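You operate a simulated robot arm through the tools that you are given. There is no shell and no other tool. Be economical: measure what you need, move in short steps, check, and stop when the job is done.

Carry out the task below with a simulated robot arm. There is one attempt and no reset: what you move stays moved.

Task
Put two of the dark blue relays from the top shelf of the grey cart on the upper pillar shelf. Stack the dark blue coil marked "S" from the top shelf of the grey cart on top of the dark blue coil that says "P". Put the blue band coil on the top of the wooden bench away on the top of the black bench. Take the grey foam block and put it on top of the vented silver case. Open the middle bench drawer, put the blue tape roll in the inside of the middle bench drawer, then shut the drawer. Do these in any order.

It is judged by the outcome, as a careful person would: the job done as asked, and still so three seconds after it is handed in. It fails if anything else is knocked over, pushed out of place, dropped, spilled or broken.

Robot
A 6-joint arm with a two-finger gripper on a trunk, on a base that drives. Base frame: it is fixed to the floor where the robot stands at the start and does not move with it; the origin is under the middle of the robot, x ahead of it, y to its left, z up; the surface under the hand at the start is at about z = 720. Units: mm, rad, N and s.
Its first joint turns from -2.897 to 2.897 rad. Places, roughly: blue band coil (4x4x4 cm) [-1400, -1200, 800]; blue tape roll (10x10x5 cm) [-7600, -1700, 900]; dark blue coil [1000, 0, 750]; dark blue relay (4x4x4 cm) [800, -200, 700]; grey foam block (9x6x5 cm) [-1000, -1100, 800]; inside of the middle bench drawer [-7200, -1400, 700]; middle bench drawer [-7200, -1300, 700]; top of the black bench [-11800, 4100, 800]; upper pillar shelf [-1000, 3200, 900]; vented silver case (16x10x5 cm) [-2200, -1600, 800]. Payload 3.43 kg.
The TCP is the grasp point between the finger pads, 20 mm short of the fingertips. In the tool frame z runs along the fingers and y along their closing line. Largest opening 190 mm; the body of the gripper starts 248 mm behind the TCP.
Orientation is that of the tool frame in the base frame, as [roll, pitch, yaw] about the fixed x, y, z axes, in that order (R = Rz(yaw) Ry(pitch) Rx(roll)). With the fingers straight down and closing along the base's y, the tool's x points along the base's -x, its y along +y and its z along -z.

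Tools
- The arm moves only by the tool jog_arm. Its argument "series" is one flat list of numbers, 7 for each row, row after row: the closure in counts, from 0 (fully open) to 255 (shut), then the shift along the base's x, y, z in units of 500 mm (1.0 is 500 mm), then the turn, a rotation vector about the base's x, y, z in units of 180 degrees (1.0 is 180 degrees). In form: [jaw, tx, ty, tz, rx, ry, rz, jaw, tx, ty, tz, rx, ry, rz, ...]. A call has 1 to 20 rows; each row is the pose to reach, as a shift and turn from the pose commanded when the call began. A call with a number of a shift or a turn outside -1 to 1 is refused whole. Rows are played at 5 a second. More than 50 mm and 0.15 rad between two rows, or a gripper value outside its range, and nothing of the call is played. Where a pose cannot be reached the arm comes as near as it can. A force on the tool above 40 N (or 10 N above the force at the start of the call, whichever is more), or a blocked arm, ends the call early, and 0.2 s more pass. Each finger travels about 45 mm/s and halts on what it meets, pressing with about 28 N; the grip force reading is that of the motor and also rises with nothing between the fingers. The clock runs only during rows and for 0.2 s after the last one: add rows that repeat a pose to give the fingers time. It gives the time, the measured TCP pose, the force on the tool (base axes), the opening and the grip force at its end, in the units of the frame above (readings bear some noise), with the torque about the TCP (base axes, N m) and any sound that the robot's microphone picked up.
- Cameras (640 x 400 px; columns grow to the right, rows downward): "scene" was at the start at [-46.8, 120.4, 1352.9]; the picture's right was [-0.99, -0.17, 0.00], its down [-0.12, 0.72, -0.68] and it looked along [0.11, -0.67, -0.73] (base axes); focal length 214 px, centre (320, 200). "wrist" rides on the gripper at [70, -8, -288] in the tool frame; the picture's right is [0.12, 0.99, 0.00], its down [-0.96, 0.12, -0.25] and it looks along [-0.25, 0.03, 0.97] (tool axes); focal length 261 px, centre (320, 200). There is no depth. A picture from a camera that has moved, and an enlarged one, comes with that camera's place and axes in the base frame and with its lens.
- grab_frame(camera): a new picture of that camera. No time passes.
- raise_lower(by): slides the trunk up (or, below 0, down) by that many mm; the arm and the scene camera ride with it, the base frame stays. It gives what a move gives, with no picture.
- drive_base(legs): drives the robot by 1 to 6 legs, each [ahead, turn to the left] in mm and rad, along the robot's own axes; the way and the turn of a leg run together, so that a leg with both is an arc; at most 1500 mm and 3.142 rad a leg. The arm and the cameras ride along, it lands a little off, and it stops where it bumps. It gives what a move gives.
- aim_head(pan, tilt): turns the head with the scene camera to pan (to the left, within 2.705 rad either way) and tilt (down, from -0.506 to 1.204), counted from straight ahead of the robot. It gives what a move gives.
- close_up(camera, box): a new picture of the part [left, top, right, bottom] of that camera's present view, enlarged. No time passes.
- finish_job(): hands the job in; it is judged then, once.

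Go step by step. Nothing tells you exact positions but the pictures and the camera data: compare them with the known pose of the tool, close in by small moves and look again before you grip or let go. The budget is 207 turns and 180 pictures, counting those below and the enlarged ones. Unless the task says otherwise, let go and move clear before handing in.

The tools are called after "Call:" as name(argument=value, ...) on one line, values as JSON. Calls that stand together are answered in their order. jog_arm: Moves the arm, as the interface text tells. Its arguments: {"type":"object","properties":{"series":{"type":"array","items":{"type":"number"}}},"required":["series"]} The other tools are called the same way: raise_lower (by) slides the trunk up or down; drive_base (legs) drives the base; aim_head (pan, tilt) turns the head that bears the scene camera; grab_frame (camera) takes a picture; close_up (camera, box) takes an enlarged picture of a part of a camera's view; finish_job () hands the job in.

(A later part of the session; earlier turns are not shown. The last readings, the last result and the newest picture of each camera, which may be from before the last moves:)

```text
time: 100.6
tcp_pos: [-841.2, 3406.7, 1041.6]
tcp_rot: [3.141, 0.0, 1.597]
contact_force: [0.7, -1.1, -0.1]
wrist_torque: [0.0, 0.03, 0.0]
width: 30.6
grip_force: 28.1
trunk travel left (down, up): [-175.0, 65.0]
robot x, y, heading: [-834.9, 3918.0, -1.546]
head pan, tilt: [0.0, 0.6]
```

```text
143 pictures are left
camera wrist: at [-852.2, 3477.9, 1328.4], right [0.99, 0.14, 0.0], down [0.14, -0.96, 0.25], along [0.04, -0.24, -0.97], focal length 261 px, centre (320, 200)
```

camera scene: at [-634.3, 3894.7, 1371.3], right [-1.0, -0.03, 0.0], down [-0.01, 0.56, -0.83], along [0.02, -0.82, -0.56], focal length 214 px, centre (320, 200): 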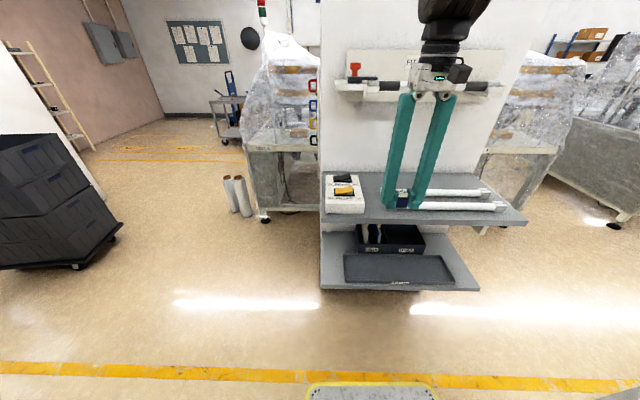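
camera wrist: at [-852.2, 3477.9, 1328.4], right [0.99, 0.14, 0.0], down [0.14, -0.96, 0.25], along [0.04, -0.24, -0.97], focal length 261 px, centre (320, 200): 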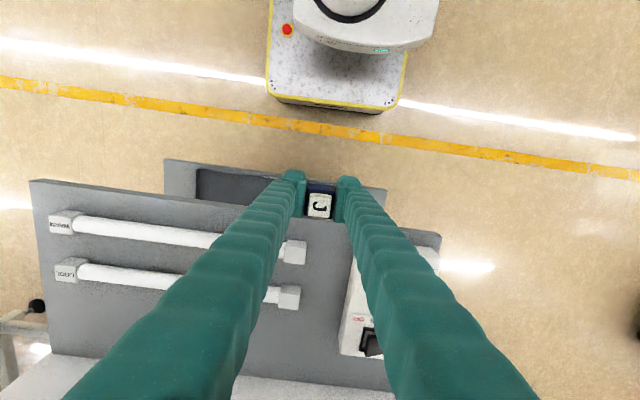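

The upper shelf is clear at its back, behind two white bars. I'll move J over the back zone near (-960, 3115) and check.

Call:
jog_arm(series=[235, -0.034, -0.08, 0, 0, 0, 0, 235, -0.068, -0.16, 0, 0, 0, 0, 235, -0.102, -0.24, 0, 0, 0, 0, 235, -0.136, -0.32, 0, 0, 0, 0, 235, -0.17, -0.4, 0, 0, 0, 0, 235, -0.204, -0.48, 0, 0, 0, 0, 235, -0.238, -0.56, 0, 0, 0, 0, 235, -0.238, -0.58, 0, 0, 0, 0])

Call:
grab_frame(camera="wrist")

Call:
close_up(camera="scene", box=[320, 130, 540, 270])

```text
time: 102.1
tcp_pos: [-950.6, 3158.3, 1044.4]
tcp_rot: [3.14, -0.008, 1.593]
contact_force: [6.8, 35.5, 6.4]
wrist_torque: [-9.07, 1.77, -0.86]
width: 30.6
grip_force: 28.1
trunk travel left (down, up): [-175.0, 65.0]
robot x, y, heading: [-834.4, 3917.1, -1.547]
head pan, tilt: [0.0, 0.6]
stopped in row 7: the force on the tool passed its limit at 115 N (the readings are from after the stop); the commanded pose is now the measured one
```

```text
142 pictures are left
camera wrist: at [-961.3, 3227.5, 1331.5], right [0.99, 0.14, 0.0], down [0.14, -0.96, 0.24], along [0.04, -0.24, -0.97], focal length 261 px, centre (320, 200)
```

wrist: 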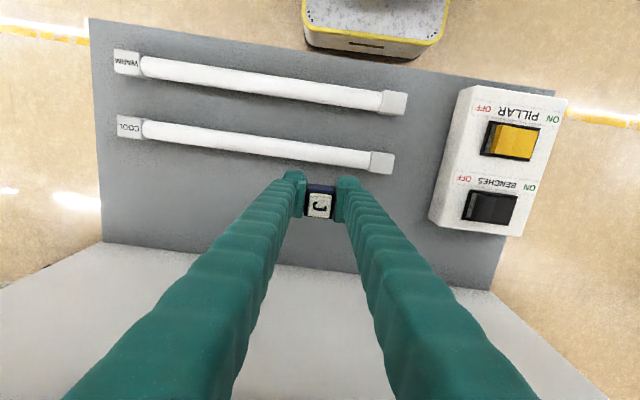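

```text
2.86 times, centred on (430, 200) of scene
camera zoom: at [-634.0, 3897.2, 1371.4], right [-1.0, -0.03, 0.0], down [-0.01, 0.56, -0.83], along [0.02, -0.83, -0.56], focal length 613 px, centre (6, 200)
```

zoom: 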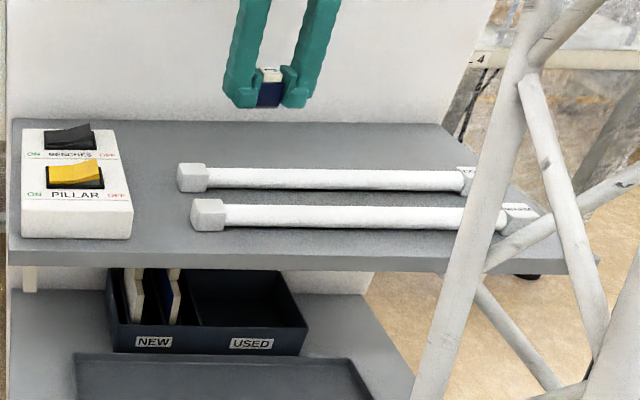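

The gripper body brushed the slider board on the pillar. I'll back off 30 mm and lean the hand slightly toward the robot so that its body clears the board.

Call:
jog_arm(series=[235, 0, 0.06, 0, 0, 0, 0, 235, 0, 0.06, 0, -0.022, 0, 0, 235, 0, 0.06, 0, -0.0446, 0, 0, 235, 0, 0.02, 0, -0.0446, 0, 0, 235, 0, -0.014, 0, -0.0446, 0, 0, 235, 0, -0.014, -0.04, -0.0446, 0, 0])

Call:
grab_frame(camera="wrist")

Call:
grab_frame(camera="scene")

```text
time: 103.5
tcp_pos: [-949.9, 3148.6, 1024.8]
tcp_rot: [-3.138, 0.134, 1.594]
contact_force: [-0.1, 5.0, 10.3]
wrist_torque: [-1.41, 0.13, -0.05]
width: 30.6
grip_force: 28.0
trunk travel left (down, up): [-175.0, 65.0]
robot x, y, heading: [-834.5, 3917.4, -1.549]
head pan, tilt: [0.0, 0.6]
```

```text
140 pictures are left
camera wrist: at [-961.7, 3257.9, 1299.0], right [0.99, 0.14, -0.02], down [0.14, -0.92, 0.37], along [0.04, -0.37, -0.93], focal length 261 px, centre (320, 200)
```

wrist: 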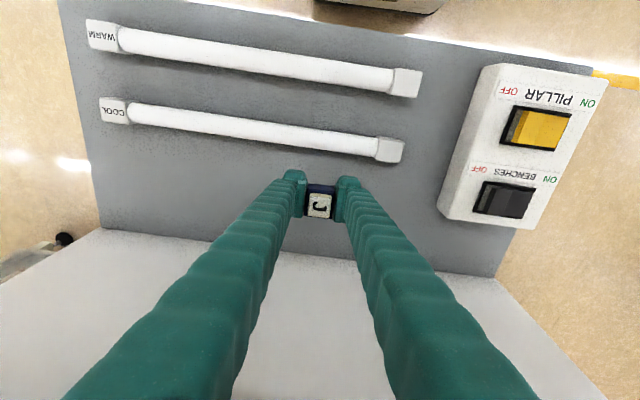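

```text
139 pictures are left
camera scene: at [-634.3, 3895.3, 1371.6], right [-1.0, -0.03, 0.0], down [-0.01, 0.56, -0.83], along [0.02, -0.83, -0.56], focal length 214 px, centre (320, 200)
```

scene: 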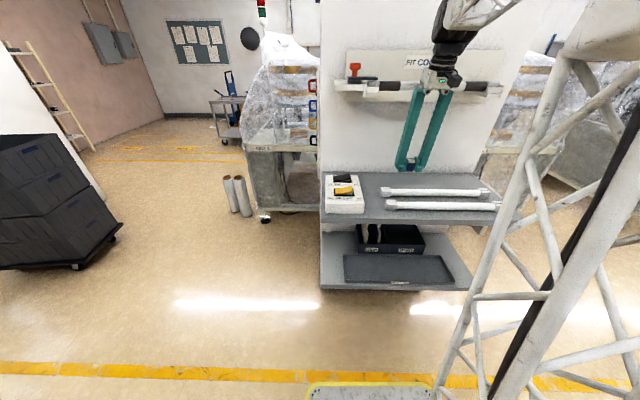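

There's slight contact again: a ledge of that board lies under the gripper body. I'll raise and back off, then look at the ledge closely.

Call:
jog_arm(series=[235, 0, 0.01, 0.04, 0, 0, 0, 235, 0, 0.08, 0.05, 0, 0, 0, 235, 0, 0.16, 0.05, 0, 0, 0, 235, 0, 0.24, 0.05, 0, 0, 0])

Call:
close_up(camera="scene", box=[320, 30, 540, 240])

Call:
grab_frame(camera="wrist")

```text
time: 104.5
tcp_pos: [-951.0, 3266.8, 1045.1]
tcp_rot: [-3.138, 0.131, 1.595]
contact_force: [-1.7, -0.8, -1.6]
wrist_torque: [0.15, 0.0, 0.0]
width: 30.6
grip_force: 28.1
trunk travel left (down, up): [-175.0, 65.0]
robot x, y, heading: [-833.1, 3920.3, -1.545]
head pan, tilt: [0.0, 0.6]
```

```text
1.90 times, centred on (430, 135) of scene
camera zoom: at [-634.4, 3894.0, 1371.3], right [-1.0, -0.03, 0.0], down [-0.01, 0.57, -0.82], along [0.02, -0.82, -0.57], focal length 408 px, centre (110, 324)
```

zoom: 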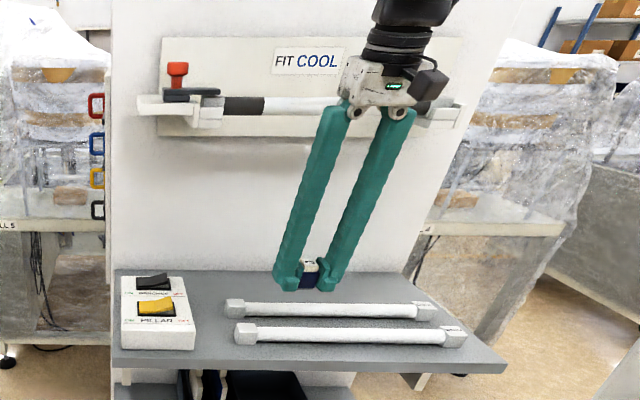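

```text
137 pictures are left
camera wrist: at [-961.4, 3374.4, 1320.2], right [0.99, 0.14, -0.02], down [0.14, -0.92, 0.37], along [0.04, -0.37, -0.93], focal length 261 px, centre (320, 200)
```

wrist: 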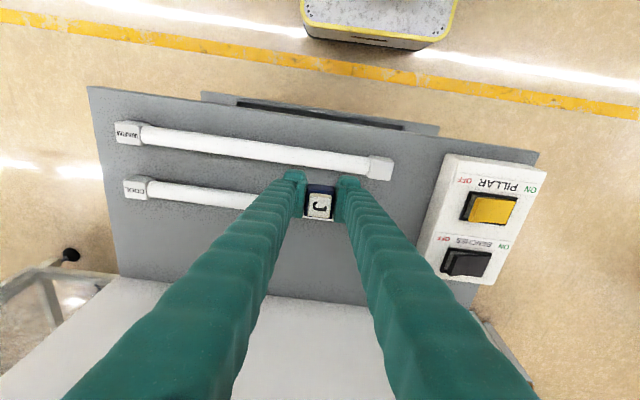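

A lamp tube in a holder overhangs the back of the shelf. I'll go upright again and measure the gap between the two bars, which may serve as the spot.

Call:
jog_arm(series=[235, 0, 0, 0, 0.022, 0, 0, 235, 0, 0, 0, 0.0434, 0, 0, 235, 0, -0.08, 0, 0.0434, 0, 0, 235, 0, -0.15, 0, 0.0434, 0, 0])

Call:
close_up(camera="wrist", box=[80, 0, 480, 250])

```text
time: 105.5
tcp_pos: [-949.6, 3192.5, 1048.7]
tcp_rot: [3.14, -0.004, 1.593]
contact_force: [-1.1, 1.0, -0.1]
wrist_torque: [-0.21, 0.02, 0.01]
width: 30.9
grip_force: 28.0
trunk travel left (down, up): [-175.0, 65.0]
robot x, y, heading: [-836.8, 3916.1, -1.545]
head pan, tilt: [0.0, 0.6]
```

```text
1.60 times, centred on (280, 125) of wrist
camera zoom: at [-960.2, 3262.6, 1335.7], right [0.99, 0.14, 0.0], down [0.14, -0.96, 0.24], along [0.04, -0.24, -0.97], focal length 417 px, centre (384, 320)
```

zoom: 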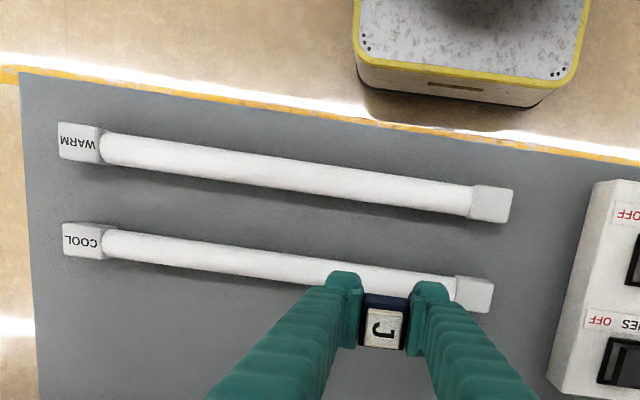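

Gap between the bars is too tight; behind the bars works if I lean the hand more and stay near y≈3162. I'll tilt, shift, and lower part-way.

Call:
jog_arm(series=[235, 0, 0, 0, -0.03, 0, 0, 235, 0, 0, 0, -0.0573, 0, 0, 235, 0, -0.03, 0, -0.0573, 0, 0, 235, 0, -0.06, 0, -0.0573, 0, 0, 235, 0, -0.06, -0.04, -0.0573, 0, 0, 235, 0, -0.06, -0.07, -0.0573, 0, 0])

Call:
close_up(camera="wrist", box=[80, 0, 480, 250])

Call:
close_up(camera="scene", box=[320, 30, 540, 240])

```text
time: 106.9
tcp_pos: [-954.2, 3163.8, 1013.1]
tcp_rot: [-3.14, 0.175, 1.594]
contact_force: [-0.2, 0.9, -0.2]
wrist_torque: [-0.01, 0.03, 0.0]
width: 30.8
grip_force: 28.5
trunk travel left (down, up): [-175.0, 65.0]
robot x, y, heading: [-835.5, 3918.1, -1.546]
head pan, tilt: [0.0, 0.6]
```

```text
1.60 times, centred on (280, 125) of wrist
camera zoom: at [-964.0, 3283.2, 1282.4], right [0.99, 0.14, -0.02], down [0.14, -0.9, 0.41], along [0.04, -0.41, -0.91], focal length 417 px, centre (384, 320)
```

zoom: 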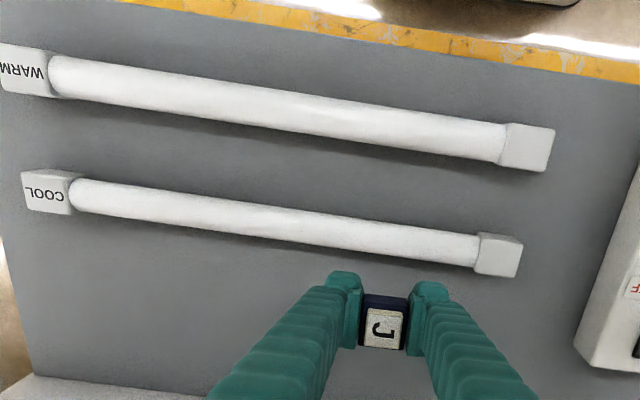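

```text
1.90 times, centred on (430, 135) of scene
camera zoom: at [-634.4, 3894.8, 1371.3], right [-1.0, -0.03, 0.0], down [-0.01, 0.56, -0.83], along [0.02, -0.82, -0.56], focal length 408 px, centre (110, 324)
```

zoom: 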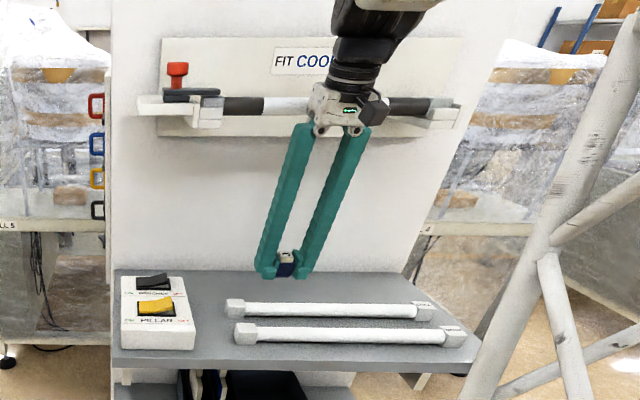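

No contact now. Lowering 38 mm further and checking.

Call:
jog_arm(series=[235, 0, 0, -0.03, 0, 0, 0, 235, 0, 0, -0.06, 0, 0, 0, 235, 0, 0, -0.076, 0, 0, 0])

Call:
close_up(camera="scene", box=[400, 140, 500, 210])

Call:
close_up(camera="wrist", box=[220, 100, 420, 225])

```text
time: 107.7
tcp_pos: [-951.0, 3162.4, 975.0]
tcp_rot: [-3.14, 0.176, 1.594]
contact_force: [0.0, 0.4, 0.0]
wrist_torque: [-0.02, -0.01, 0.0]
width: 30.7
grip_force: 28.3
trunk travel left (down, up): [-175.0, 65.0]
robot x, y, heading: [-835.8, 3913.8, -1.551]
head pan, tilt: [0.0, 0.6]
```

```text
5.71 times, centred on (450, 175) of scene
camera zoom: at [-634.4, 3894.7, 1371.3], right [-1.0, -0.03, 0.0], down [-0.01, 0.56, -0.83], along [0.02, -0.82, -0.56], focal length 1226 px, centre (-423, 343)
```

zoom: 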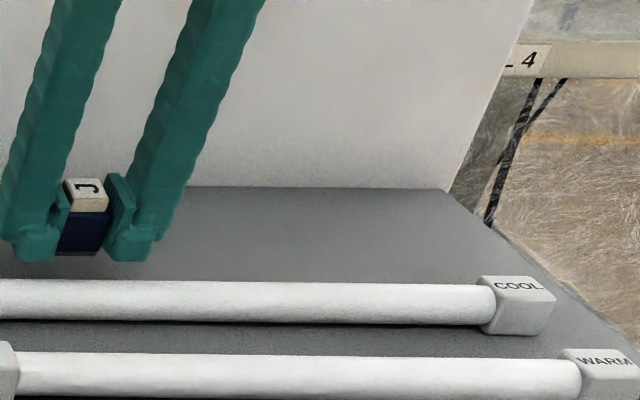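

```text
3.20 times, centred on (320, 162) of wrist
camera zoom: at [-962.1, 3282.6, 1244.1], right [0.99, 0.14, -0.02], down [0.14, -0.9, 0.41], along [0.04, -0.41, -0.91], focal length 834 px, centre (320, 320)
```

zoom: 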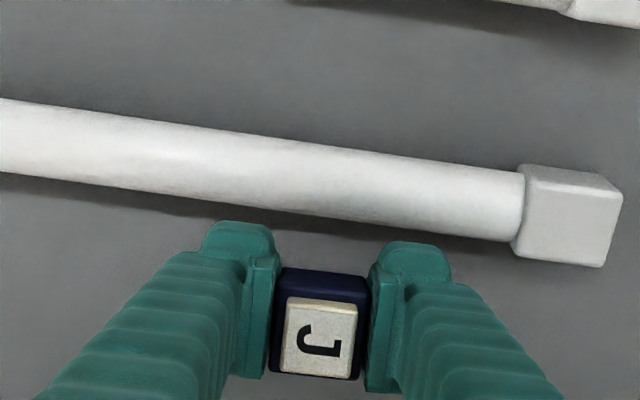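

Shelf top seems nearer z≈905, so I want more distance to the bar: shifting 20 mm back, then lowering.

Call:
jog_arm(series=[235, 0, -0.02, 0, 0, 0, 0, 235, 0, -0.04, 0, 0, 0, 0, 235, 0, -0.04, -0.02, 0, 0, 0, 235, 0, -0.04, -0.04, 0, 0, 0])

Call:
close_up(camera="scene", box=[400, 140, 500, 210])

Call:
close_up(camera="wrist", box=[220, 100, 420, 225])

```text
time: 108.7
tcp_pos: [-951.7, 3143.9, 953.4]
tcp_rot: [-3.14, 0.177, 1.592]
contact_force: [0.6, 0.6, 0.0]
wrist_torque: [-0.01, 0.01, 0.0]
width: 30.5
grip_force: 27.4
trunk travel left (down, up): [-175.0, 65.0]
robot x, y, heading: [-835.0, 3917.0, -1.55]
head pan, tilt: [0.0, 0.6]
```

```text
5.71 times, centred on (450, 175) of scene
camera zoom: at [-634.4, 3894.7, 1371.3], right [-1.0, -0.03, 0.0], down [-0.01, 0.56, -0.83], along [0.02, -0.82, -0.56], focal length 1226 px, centre (-423, 343)
```

zoom: 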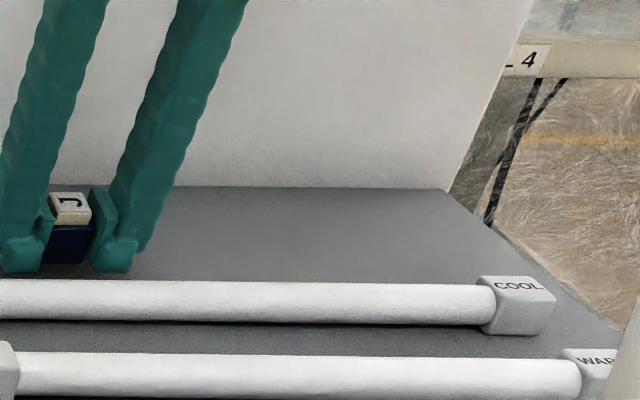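

```text
3.20 times, centred on (320, 162) of wrist
camera zoom: at [-962.0, 3263.5, 1223.8], right [0.99, 0.14, -0.02], down [0.14, -0.9, 0.41], along [0.04, -0.41, -0.91], focal length 834 px, centre (320, 320)
```

zoom: 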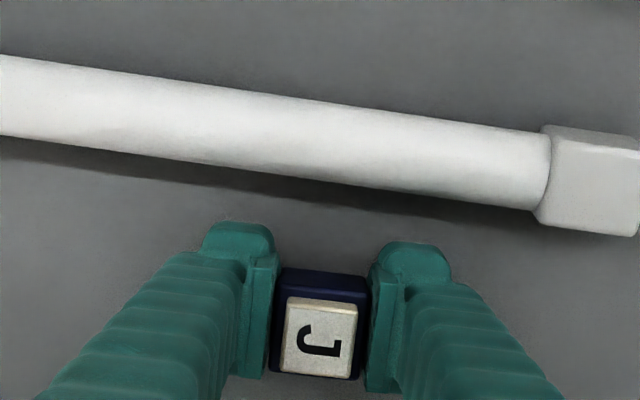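

Good clearance to the bar. Lowering gently toward contact.

Call:
jog_arm(series=[235, 0, 0, -0.008, 0, 0, 0, 235, 0, 0, -0.016, 0, 0, 0, 235, 0, 0, -0.022, 0, 0, 0, 235, 0, 0, -0.026, 0, 0, 0, 235, 0, 0, -0.03, 0, 0, 0])

Call:
close_up(camera="scene", box=[390, 150, 450, 190])

```text
time: 109.9
tcp_pos: [-950.7, 3143.5, 941.5]
tcp_rot: [-3.138, 0.18, 1.594]
contact_force: [-0.1, 0.6, 33.5]
wrist_torque: [0.33, -0.23, 0.05]
width: 31.0
grip_force: 27.8
trunk travel left (down, up): [-175.0, 65.0]
robot x, y, heading: [-833.4, 3915.9, -1.542]
head pan, tilt: [0.0, 0.6]
```

```text
10.00 times, centred on (420, 170) of scene
camera zoom: at [-634.2, 3895.8, 1371.8], right [-1.0, -0.03, 0.0], down [-0.01, 0.56, -0.83], along [0.02, -0.83, -0.56], focal length 2145 px, centre (-680, 500)
```

zoom: 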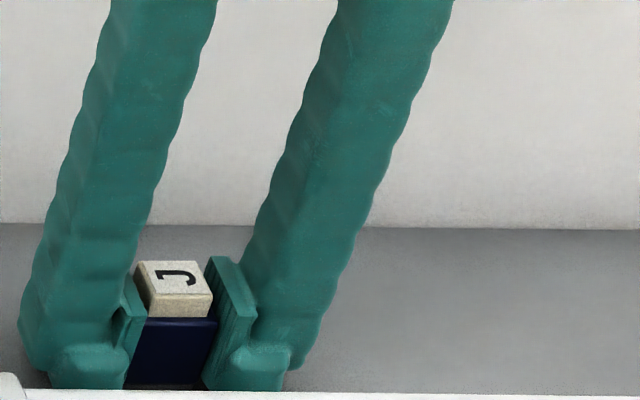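

Contact reached (shelf ≈ z 914). Relieving slightly, opening, and lifting away.

Call:
jog_arm(series=[235, 0, 0, 0.004, 0, 0, 0, 200, 0, 0, 0.004, 0, 0, 0, 180, 0, 0, 0.004, 0, 0, 0, 165, 0, 0, 0.004, 0, 0, 0, 165, 0, 0, 0.004, 0, 0, 0, 165, 0, 0, 0.05, 0, 0, 0, 165, 0, 0.02, 0.1, 0, 0, 0, 165, 0, 0.08, 0.16, 0, 0, 0])

Call:
close_up(camera="scene", box=[340, 120, 500, 220])

Call:
grab_frame(camera="wrist")

```text
time: 111.7
tcp_pos: [-952.0, 3181.8, 1018.0]
tcp_rot: [-3.139, 0.175, 1.594]
contact_force: [0.6, -0.6, -0.8]
wrist_torque: [0.21, 0.04, 0.0]
width: 67.0
grip_force: 0.0
trunk travel left (down, up): [-175.0, 65.0]
robot x, y, heading: [-837.8, 3918.1, -1.542]
head pan, tilt: [0.0, 0.6]
```

```text
4.00 times, centred on (420, 170) of scene
camera zoom: at [-634.4, 3894.1, 1371.2], right [-1.0, -0.03, 0.0], down [-0.01, 0.57, -0.82], along [0.02, -0.82, -0.57], focal length 858 px, centre (-80, 320)
```

zoom: 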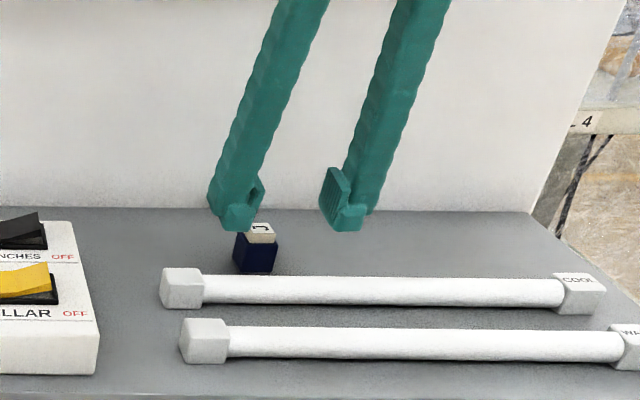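

```text
127 pictures are left
camera wrist: at [-961.9, 3301.8, 1287.6], right [0.99, 0.14, -0.02], down [0.14, -0.9, 0.41], along [0.04, -0.41, -0.91], focal length 261 px, centre (320, 200)
```

wrist: 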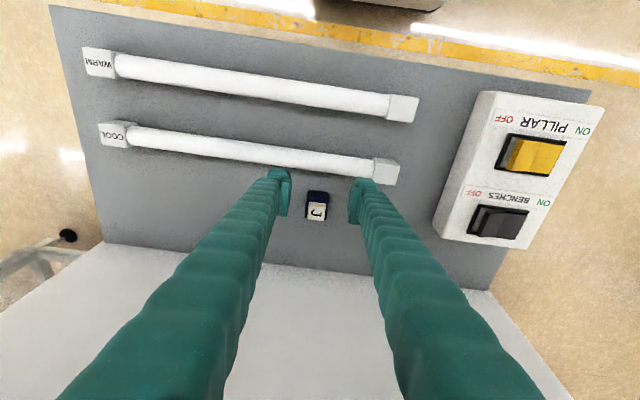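

J stands on the shelf. I'll keep the leaned posture, retract the hand, and drive back to the cart for relay G.

Call:
jog_arm(series=[165, 0, 0.02, 0.06, 0, 0, 0, 165, 0.04, 0.1, 0.1, 0, 0, 0, 165, 0.08, 0.18, 0.12, 0, 0, 0, 165, 0.12, 0.26, 0.12, 0, 0, 0, 165, 0.16, 0.34, 0.12, 0, 0, 0, 165, 0.2, 0.42, 0.12, 0, 0, 0, 165, 0.22, 0.48, 0.12, 0, 0, 0])

Call:
drive_base(legs=[[0, 1.545], [1500, 0], [0, -1.513], [1500, 0]])

Call:
grab_frame(camera="scene")

```text
time: 113.3
tcp_pos: [-840.2, 3424.1, 1079.1]
tcp_rot: [-3.14, 0.175, 1.593]
contact_force: [-0.7, -0.9, -1.4]
wrist_torque: [0.21, 0.0, -0.01]
width: 67.0
grip_force: 0.1
trunk travel left (down, up): [-175.0, 65.0]
robot x, y, heading: [-828.7, 3919.3, -1.541]
head pan, tilt: [0.0, 0.6]
```

```text
time: 135.6
tcp_pos: [806.8, 1932.0, 1079.0]
tcp_rot: [-3.139, 0.177, 1.666]
contact_force: [0.7, 1.0, 0.1]
wrist_torque: [0.0, 0.01, 0.02]
width: 67.2
grip_force: 0.1
trunk travel left (down, up): [-175.0, 65.0]
robot x, y, heading: [779.8, 2429.6, -1.472]
head pan, tilt: [0.0, 0.6]
```

```text
126 pictures are left
camera scene: at [978.7, 2416.9, 1371.3], right [-1.0, -0.1, 0.0], down [-0.05, 0.56, -0.83], along [0.08, -0.82, -0.56], focal length 214 px, centre (320, 200)
```

scene: 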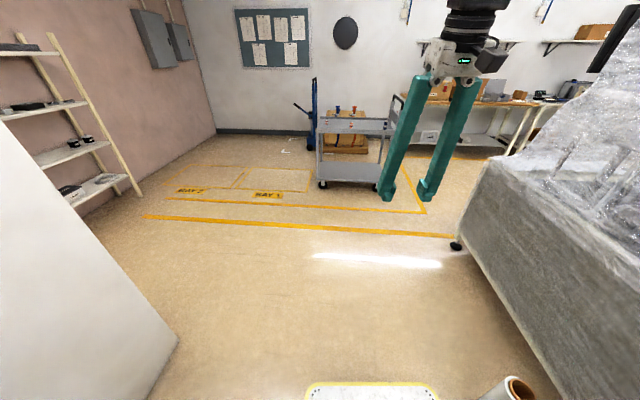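

Clear path to the cart. Straightening and driving up to it.

Call:
drive_base(legs=[[0, -0.1], [1450, 0], [300, 0]])

Call:
grab_frame(camera="wrist")

Call:
grab_frame(camera="scene")

```text
time: 145.0
tcp_pos: [727.5, 169.1, 1080.7]
tcp_rot: [-3.14, 0.176, 1.55]
contact_force: [0.2, 0.0, 0.1]
wrist_torque: [-0.02, 0.0, 0.0]
width: 67.0
grip_force: 0.1
trunk travel left (down, up): [-175.0, 65.0]
robot x, y, heading: [756.1, 661.2, -1.592]
head pan, tilt: [0.0, 0.6]
```

```text
125 pictures are left
camera wrist: at [722.2, 289.4, 1349.8], right [1.0, 0.1, -0.02], down [0.1, -0.91, 0.41], along [0.02, -0.41, -0.91], focal length 261 px, centre (320, 200)
```

wrist: 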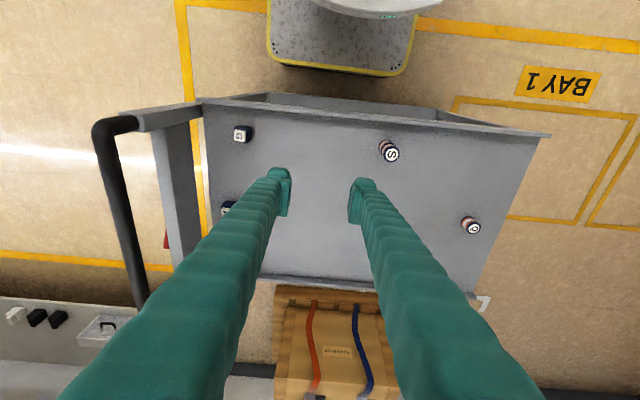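

```text
124 pictures are left
camera scene: at [954.4, 629.8, 1371.3], right [-1.0, 0.02, 0.0], down [0.01, 0.56, -0.83], along [-0.02, -0.82, -0.56], focal length 214 px, centre (320, 200)
```

scene: 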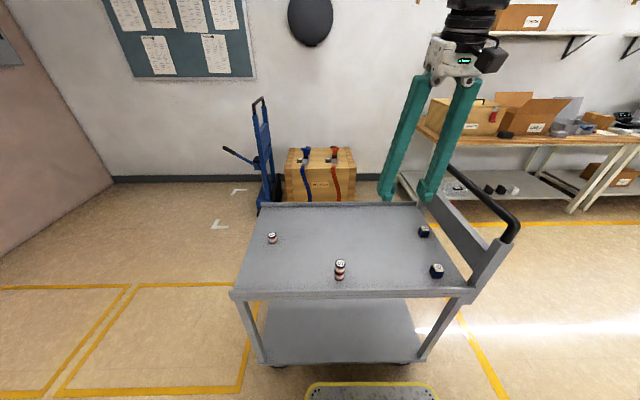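

G is at about (539, 163), but the handle end (x≈412, z≈985) is near, so I'll grip it with the hand upright and turned 90°. First, level the hand and move over.

Call:
jog_arm(series=[165, 0, 0, 0, 0.0282, -0.0013, 0, 165, 0, 0, 0, 0.0563, -0.0026, 0, 165, -0.09, 0, 0, 0.0563, -0.0026, 0, 165, -0.18, 0, 0, 0.0563, -0.0026, 0, 165, -0.27, -0.006, 0, 0.0563, -0.0026, 0, 165, -0.34, -0.01, 0, 0.0563, -0.0026, 0, 165, -0.376, -0.012, 0, 0.0563, -0.0026, 0])

Call:
jog_arm(series=[165, 0, 0, -0.02, 0, 0, -0.0455, 165, 0, 0, -0.04, 0, 0, -0.091, 165, 0, 0, -0.06, 0, 0, -0.1365, 165, 0, 0, -0.08, 0, 0, -0.182, 165, 0, 0, -0.1, 0, 0, -0.2275, 165, 0, 0, -0.12, 0, 0, -0.273, 165, 0, 0, -0.14, 0, 0, -0.3185, 165, 0, 0, -0.16, 0, 0, -0.364, 165, 0, 0, -0.18, 0, 0, -0.4095, 165, 0, 0, -0.2, 0, 0, -0.455, 165, 0, 0, -0.2, 0, 0, -0.49, 165, 0, 0, -0.2, 0, 0, -0.49])

Call:
grab_frame(camera="wrist")

Call:
grab_frame(camera="scene")

```text
time: 146.6
tcp_pos: [540.4, 163.3, 1078.8]
tcp_rot: [3.139, 0.001, 1.547]
contact_force: [0.3, 0.1, 1.5]
wrist_torque: [-0.01, 0.04, 0.0]
width: 67.3
grip_force: 0.0
trunk travel left (down, up): [-175.0, 65.0]
robot x, y, heading: [754.0, 663.0, -1.59]
head pan, tilt: [0.0, 0.6]
```

```text
time: 149.2
tcp_pos: [540.6, 163.1, 980.4]
tcp_rot: [3.138, 0.0, 0.01]
contact_force: [-0.5, -0.6, -0.9]
wrist_torque: [0.0, -0.03, -0.01]
width: 67.0
grip_force: 0.1
trunk travel left (down, up): [-175.0, 65.0]
robot x, y, heading: [759.9, 661.9, -1.592]
head pan, tilt: [0.0, 0.6]
```

```text
123 pictures are left
camera wrist: at [609.5, 172.8, 1267.1], right [0.13, -0.99, 0.0], down [-0.96, -0.12, 0.25], along [-0.24, -0.03, -0.97], focal length 261 px, centre (320, 200)
```

wrist: 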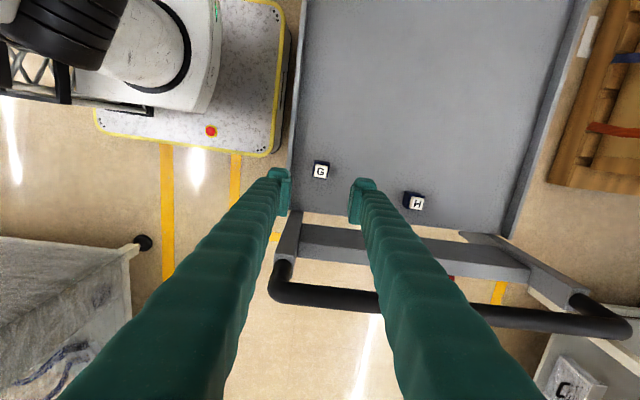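

```text
122 pictures are left
camera scene: at [954.4, 629.7, 1371.3], right [-1.0, 0.02, 0.0], down [0.01, 0.56, -0.83], along [-0.02, -0.82, -0.56], focal length 214 px, centre (320, 200)
```

scene: 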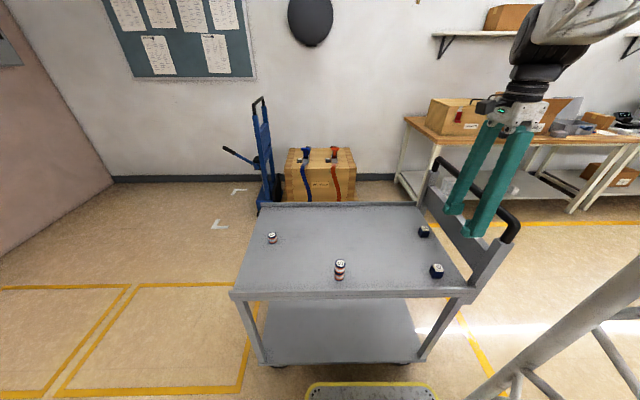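

Checking how close the cart's lip is to G on that side.

Call:
close_up(camera="wrist", box=[260, 130, 380, 205])

Call:
close_up(camera="scene", box=[390, 210, 500, 310])

```text
5.33 times, centred on (320, 168) of wrist
camera zoom: at [609.5, 172.8, 1267.1], right [0.13, -0.99, 0.0], down [-0.96, -0.12, 0.25], along [-0.24, -0.03, -0.97], focal length 1390 px, centre (320, 373)
```

zoom: 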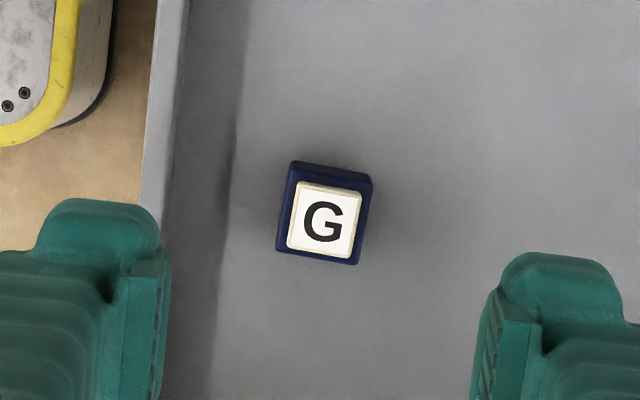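

```text
4.00 times, centred on (445, 260) of scene
camera zoom: at [954.4, 629.7, 1371.3], right [-1.0, 0.02, 0.0], down [0.01, 0.56, -0.83], along [-0.02, -0.82, -0.56], focal length 858 px, centre (-180, -40)
```

zoom: 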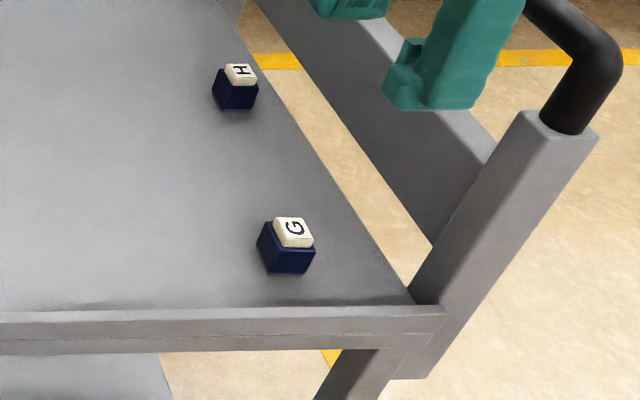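

Lip is ~50 mm from G's centre, so a narrow 48 mm opening fits. Descending.

Call:
jog_arm(series=[190, -0.004, 0.002, -0.09, 0, 0, 0, 190, -0.004, 0.002, -0.18, 0, 0, 0, 190, -0.004, 0.002, -0.27, 0, 0, 0, 190, -0.004, 0.002, -0.32, 0, 0, 0, 190, -0.004, 0.002, -0.34, 0, 0, 0])

Call:
close_up(camera="wrist", box=[240, 130, 400, 230])

Call:
close_up(camera="scene", box=[390, 210, 500, 310])

```text
time: 150.4
tcp_pos: [538.5, 164.5, 808.2]
tcp_rot: [3.139, 0.0, 0.009]
contact_force: [0.2, 0.3, 0.3]
wrist_torque: [-0.07, 0.03, 0.01]
width: 48.4
grip_force: 0.1
trunk travel left (down, up): [-175.0, 65.0]
robot x, y, heading: [754.2, 660.9, -1.588]
head pan, tilt: [0.0, 0.6]
```

```text
4.00 times, centred on (320, 180) of wrist
camera zoom: at [608.6, 174.7, 1095.1], right [0.13, -0.99, 0.0], down [-0.96, -0.12, 0.25], along [-0.24, -0.03, -0.97], focal length 1043 px, centre (320, 280)
```

zoom: 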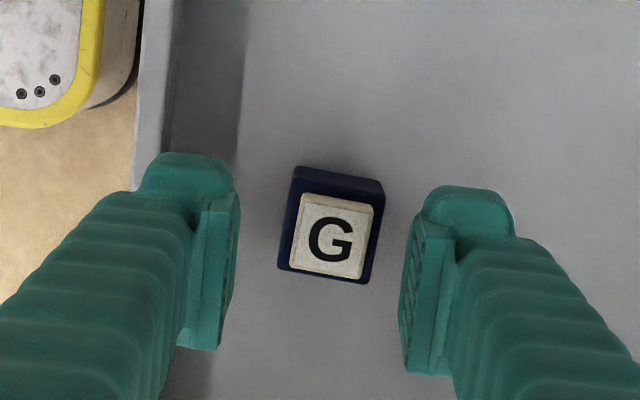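

```text
4.00 times, centred on (445, 260) of scene
camera zoom: at [954.4, 629.8, 1371.3], right [-1.0, 0.02, 0.0], down [0.01, 0.56, -0.83], along [-0.02, -0.82, -0.56], focal length 858 px, centre (-180, -40)
```

zoom: 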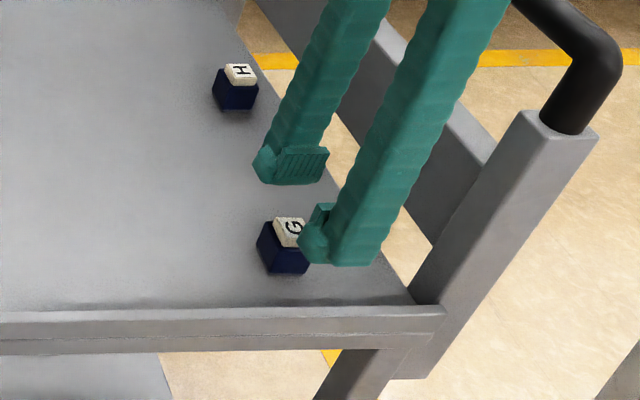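

Slight shift of 2 mm, then down and grip.

Call:
jog_arm(series=[190, 0, -0.005, -0.05, 0, 0, 0, 190, 0, -0.005, -0.1, 0, 0, 0, 190, 0, -0.005, -0.131, 0, 0, 0, 190, 0, -0.005, -0.131, 0, 0, 0, 235, 0, -0.005, -0.131, 0, 0, 0, 235, 0, -0.005, -0.131, 0, 0, 0, 235, 0, -0.005, -0.131, 0, 0, 0, 235, 0, -0.005, -0.131, 0, 0, 0])

Call:
close_up(camera="wrist", box=[240, 130, 400, 230])

```text
time: 152.2
tcp_pos: [537.8, 161.2, 743.1]
tcp_rot: [3.14, -0.003, 0.009]
contact_force: [0.4, 0.1, -0.5]
wrist_torque: [-0.02, 0.01, 0.0]
width: 30.6
grip_force: 27.6
trunk travel left (down, up): [-175.0, 65.0]
robot x, y, heading: [761.4, 660.3, -1.589]
head pan, tilt: [0.0, 0.6]
```

```text
4.00 times, centred on (320, 180) of wrist
camera zoom: at [608.1, 172.5, 1030.6], right [0.13, -0.99, 0.0], down [-0.96, -0.12, 0.25], along [-0.24, -0.03, -0.97], focal length 1043 px, centre (320, 280)
```

zoom: 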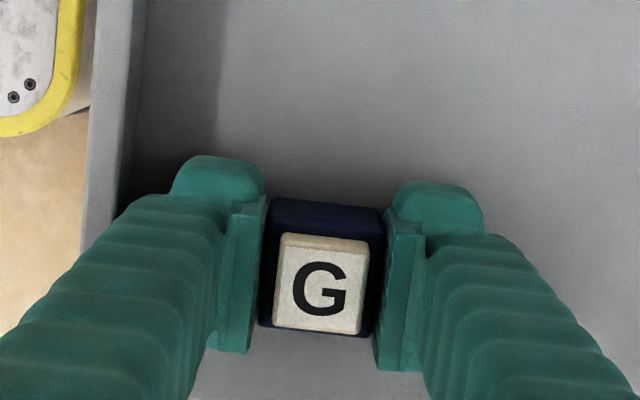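

G is held. Lift, swing the hand back in front of the robot, lean it as before, then drive to the pillar.

Call:
jog_arm(series=[235, 0, 0, 0.095, 0, 0, 0, 235, 0, 0, 0.19, 0, 0, 0, 235, 0, 0, 0.285, 0, 0, 0, 235, 0, 0, 0.38, 0, 0, 0, 235, 0, 0, 0.475, 0, 0, 0, 235, 0, 0, 0.57, 0, 0, 0, 235, 0, 0, 0.67, 0, 0, 0, 235, 0.05, 0, 0.67, 0, 0, 0.045, 235, 0.1, 0, 0.67, 0, 0, 0.09, 235, 0.15, 0, 0.67, 0, 0, 0.135, 235, 0.2, 0, 0.67, 0, 0, 0.18, 235, 0.24, 0, 0.67, 0, 0, 0.225, 235, 0.28, 0, 0.67, 0, 0, 0.27, 235, 0.32, 0, 0.67, 0, 0, 0.315, 235, 0.36, 0, 0.67, 0, 0, 0.36, 235, 0.4, 0, 0.67, 0, 0, 0.405, 235, 0.42, 0, 0.67, 0, 0, 0.45, 235, 0.42, 0, 0.67, 0, 0, 0.49])

Call:
drive_base(legs=[[-750, 0]])

Call:
grab_frame(camera="wrist")

```text
time: 156.0
tcp_pos: [747.0, 161.3, 1079.1]
tcp_rot: [3.14, 0.0, 1.55]
contact_force: [0.1, -0.3, -0.7]
wrist_torque: [0.02, 0.0, -0.03]
width: 30.7
grip_force: 27.4
trunk travel left (down, up): [-175.0, 65.0]
robot x, y, heading: [755.8, 663.1, -1.59]
head pan, tilt: [0.0, 0.6]
```

```text
time: 160.1
tcp_pos: [759.9, 910.9, 1079.8]
tcp_rot: [3.141, -0.001, 1.534]
contact_force: [-0.8, -0.7, -0.2]
wrist_torque: [0.01, 0.0, -0.02]
width: 30.7
grip_force: 27.9
trunk travel left (down, up): [-175.0, 65.0]
robot x, y, heading: [780.2, 1413.3, -1.61]
head pan, tilt: [0.0, 0.6]
```

```text
116 pictures are left
camera wrist: at [753.4, 981.8, 1366.4], right [1.0, 0.08, 0.0], down [0.08, -0.97, 0.25], along [0.02, -0.25, -0.97], focal length 261 px, centre (320, 200)
```

wrist: 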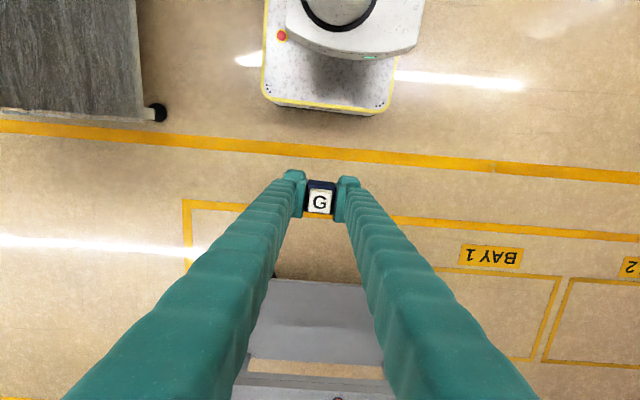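

Reversing straight up the corridor, then turning toward the pillar.

Call:
drive_base(legs=[[0, 0.07], [-1250, 0], [-1250, 0], [0, -1.6]])

```text
time: 176.9
tcp_pos: [221.6, 3940.9, 1078.7]
tcp_rot: [3.139, -0.004, -0.026]
contact_force: [-0.3, 0.2, -0.6]
wrist_torque: [-0.01, -0.01, -0.04]
width: 30.8
grip_force: 27.9
trunk travel left (down, up): [-175.0, 65.0]
robot x, y, heading: [721.9, 3930.0, 3.119]
head pan, tilt: [0.0, 0.6]
```

Call:
drive_base(legs=[[0, 0.035], [1500, 0], [110, 0], [0, 1.571]])

Call:
grab_frame(camera="wrist")

Call:
grab_frame(camera="scene")

```text
time: 189.8
tcp_pos: [-915.8, 3427.8, 1079.6]
tcp_rot: [3.14, -0.002, 1.587]
contact_force: [-0.1, 0.7, 0.4]
wrist_torque: [0.01, 0.0, -0.04]
width: 30.7
grip_force: 28.2
trunk travel left (down, up): [-175.0, 65.0]
robot x, y, heading: [-923.1, 3928.7, -1.55]
head pan, tilt: [0.0, 0.6]
```

```text
115 pictures are left
camera wrist: at [-924.8, 3499.1, 1366.4], right [0.99, 0.14, 0.0], down [0.13, -0.96, 0.25], along [0.04, -0.24, -0.97], focal length 261 px, centre (320, 200)
```

wrist: 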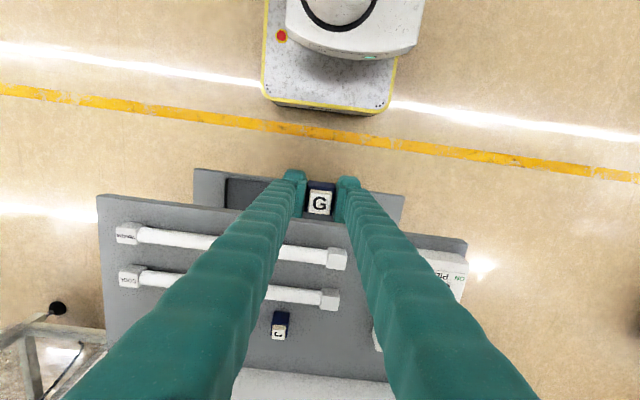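

```text
114 pictures are left
camera scene: at [-726.4, 3904.8, 1371.3], right [-1.0, -0.02, 0.0], down [-0.01, 0.56, -0.83], along [0.02, -0.82, -0.56], focal length 214 px, centre (320, 200)
```

scene: 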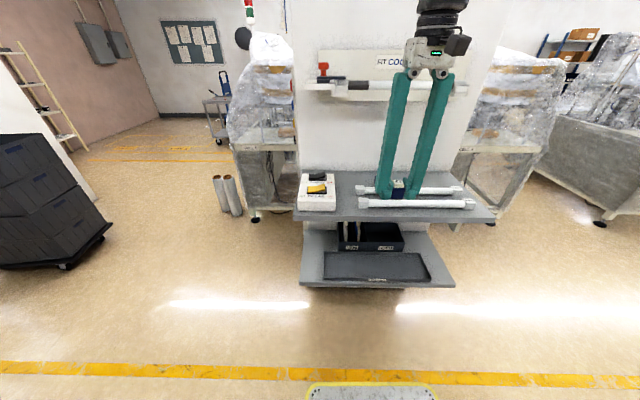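

J still stands. Bringing G in with the same lean and path, 115 mm to the -x side of J.

Call:
jog_arm(series=[235, 0, 0, 0, -0.0287, 0, 0, 235, 0, 0, 0, -0.0573, 0, 0, 235, -0.05, -0.076, -0.013, -0.0573, 0, 0, 235, -0.1, -0.152, -0.026, -0.0573, 0, 0, 235, -0.15, -0.228, -0.039, -0.0573, 0, 0, 235, -0.2, -0.304, -0.052, -0.0573, 0, 0, 235, -0.25, -0.38, -0.065, -0.0573, 0, 0, 235, -0.3, -0.456, -0.08, -0.0573, 0, 0, 235, -0.3, -0.53, -0.1, -0.0573, 0, 0, 235, -0.3, -0.53, -0.14, -0.0573, 0, 0, 235, -0.3, -0.53, -0.18, -0.0573, 0, 0, 235, -0.3, -0.53, -0.21, -0.0573, 0, 0, 235, -0.3, -0.57, -0.21, -0.0573, 0, 0, 235, -0.3, -0.57, -0.24, -0.0573, 0, 0])

Call:
grab_frame(camera="wrist")

Call:
close_up(camera="scene", box=[340, 120, 500, 220])

```text
time: 192.8
tcp_pos: [-1063.6, 3142.1, 959.8]
tcp_rot: [-3.14, 0.179, 1.588]
contact_force: [0.2, -0.3, -0.8]
wrist_torque: [0.02, -0.03, 0.03]
width: 30.5
grip_force: 28.0
trunk travel left (down, up): [-175.0, 65.0]
robot x, y, heading: [-927.2, 3929.0, -1.551]
head pan, tilt: [0.0, 0.6]
```

```text
113 pictures are left
camera wrist: at [-1073.6, 3264.2, 1229.6], right [0.99, 0.13, -0.02], down [0.13, -0.9, 0.42], along [0.04, -0.41, -0.91], focal length 261 px, centre (320, 200)
```

wrist: 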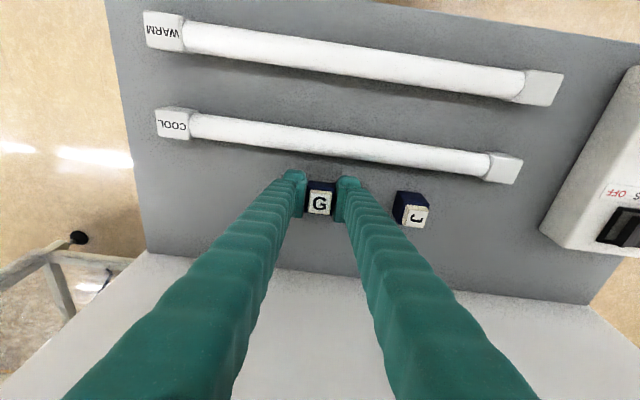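

```text
4.00 times, centred on (420, 170) of scene
camera zoom: at [-726.5, 3904.8, 1371.3], right [-1.0, -0.02, 0.0], down [-0.01, 0.56, -0.83], along [0.02, -0.82, -0.56], focal length 858 px, centre (-80, 320)
```

zoom: 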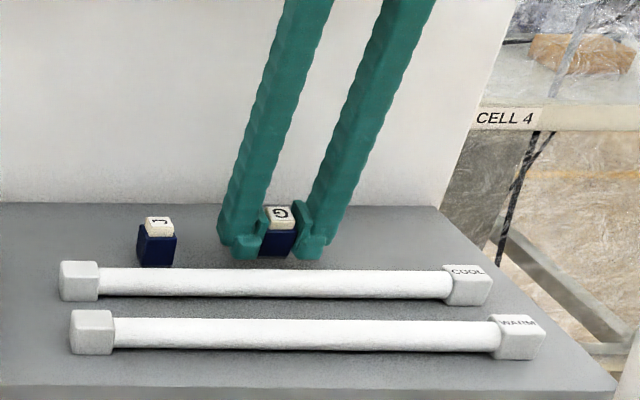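

All clear. Lowering to contact.

Call:
jog_arm(series=[235, 0, 0, -0.012, 0, 0, 0, 235, 0, 0, -0.022, 0, 0, 0, 235, 0, 0, -0.03, 0, 0, 0, 235, 0, 0, -0.034, 0, 0, 0, 235, 0, 0, -0.037, 0, 0, 0])

```text
time: 194.0
tcp_pos: [-1064.0, 3143.9, 943.0]
tcp_rot: [-3.141, 0.182, 1.588]
contact_force: [-1.4, -3.7, 25.1]
wrist_torque: [0.2, 0.01, 0.03]
width: 30.8
grip_force: 27.9
trunk travel left (down, up): [-175.0, 65.0]
robot x, y, heading: [-922.8, 3930.3, -1.55]
head pan, tilt: [0.0, 0.6]
```

Contact. Releasing and lifting away.

Call:
jog_arm(series=[235, 0, 0, 0.003, 0, 0, 0, 200, 0, 0, 0.003, 0, 0, 0, 180, 0, 0, 0.003, 0, 0, 0, 165, 0, 0, 0.003, 0, 0, 0, 165, 0, 0, 0.003, 0, 0, 0, 165, 0, 0, 0.05, 0, 0, 0, 165, 0, 0.02, 0.1, 0, 0, 0, 165, 0, 0.08, 0.16, 0, 0, 0, 165, 0, 0.12, 0.24, 0, 0, 0, 165, 0.04, 0.2, 0.27, 0, 0, 0, 165, 0.08, 0.28, 0.27, 0, 0, 0, 165, 0.12, 0.36, 0.27, 0, 0, 0, 165, 0.16, 0.44, 0.27, 0, 0, 0, 165, 0.2, 0.52, 0.27, 0, 0, 0, 165, 0.24, 0.58, 0.27, 0, 0, 0])

Call:
close_up(camera="scene", box=[290, 50, 500, 220])

```text
time: 197.2
tcp_pos: [-942.8, 3433.7, 1077.4]
tcp_rot: [-3.139, 0.178, 1.588]
contact_force: [1.2, -0.2, -1.1]
wrist_torque: [0.11, 0.0, -0.02]
width: 67.2
grip_force: 0.0
trunk travel left (down, up): [-175.0, 65.0]
robot x, y, heading: [-925.1, 3928.9, -1.545]
head pan, tilt: [0.0, 0.6]
```

```text
2.35 times, centred on (395, 135) of scene
camera zoom: at [-726.5, 3904.2, 1371.3], right [-1.0, -0.02, 0.0], down [-0.01, 0.57, -0.82], along [0.02, -0.82, -0.57], focal length 505 px, centre (144, 353)
```

zoom: 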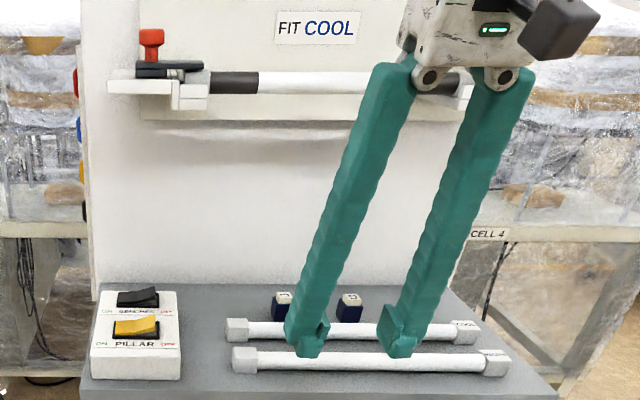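

Both relays sit on the upper pillar shelf. Next is the wooden bench: driving back around through the corridor to the aisle.

Call:
drive_base(legs=[[0, 1.545], [1500, 0], [140, 0], [0, -1.54], [1300, 0]])

```text
time: 219.5
tcp_pos: [653.6, 2068.1, 1077.5]
tcp_rot: [-3.14, 0.18, 1.547]
contact_force: [0.1, 1.2, -0.6]
wrist_torque: [0.02, -0.04, 0.0]
width: 67.0
grip_force: 0.1
trunk travel left (down, up): [-175.0, 65.0]
robot x, y, heading: [692.3, 2563.2, -1.585]
head pan, tilt: [0.0, 0.6]
```

Call:
drive_base(legs=[[0, 0.07], [1280, 0], [0, -0.69], [1500, 0]])

Call:
grab_frame(camera="scene")

```text
time: 235.6
tcp_pos: [-509.7, -317.2, 1078.1]
tcp_rot: [-3.14, 0.18, 0.912]
contact_force: [0.6, 0.4, -0.5]
wrist_torque: [-0.02, -0.01, 0.01]
width: 67.1
grip_force: 0.0
trunk travel left (down, up): [-175.0, 65.0]
robot x, y, heading: [-190.0, 61.7, -2.229]
head pan, tilt: [0.0, 0.6]
```

```text
110 pictures are left
camera scene: at [-45.3, -85.6, 1371.3], right [-0.79, 0.61, 0.0], down [0.34, 0.45, -0.83], along [-0.5, -0.65, -0.56], focal length 214 px, centre (320, 200)
```

scene: 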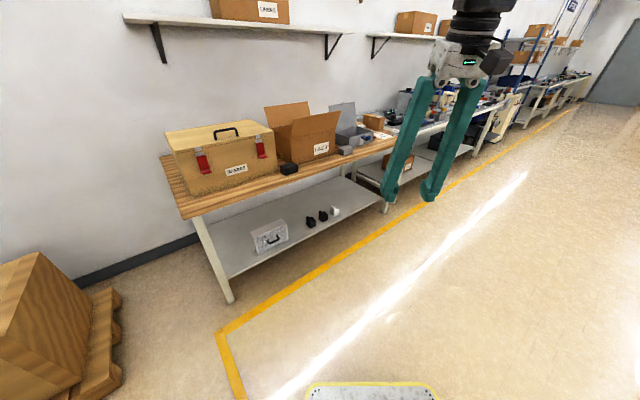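

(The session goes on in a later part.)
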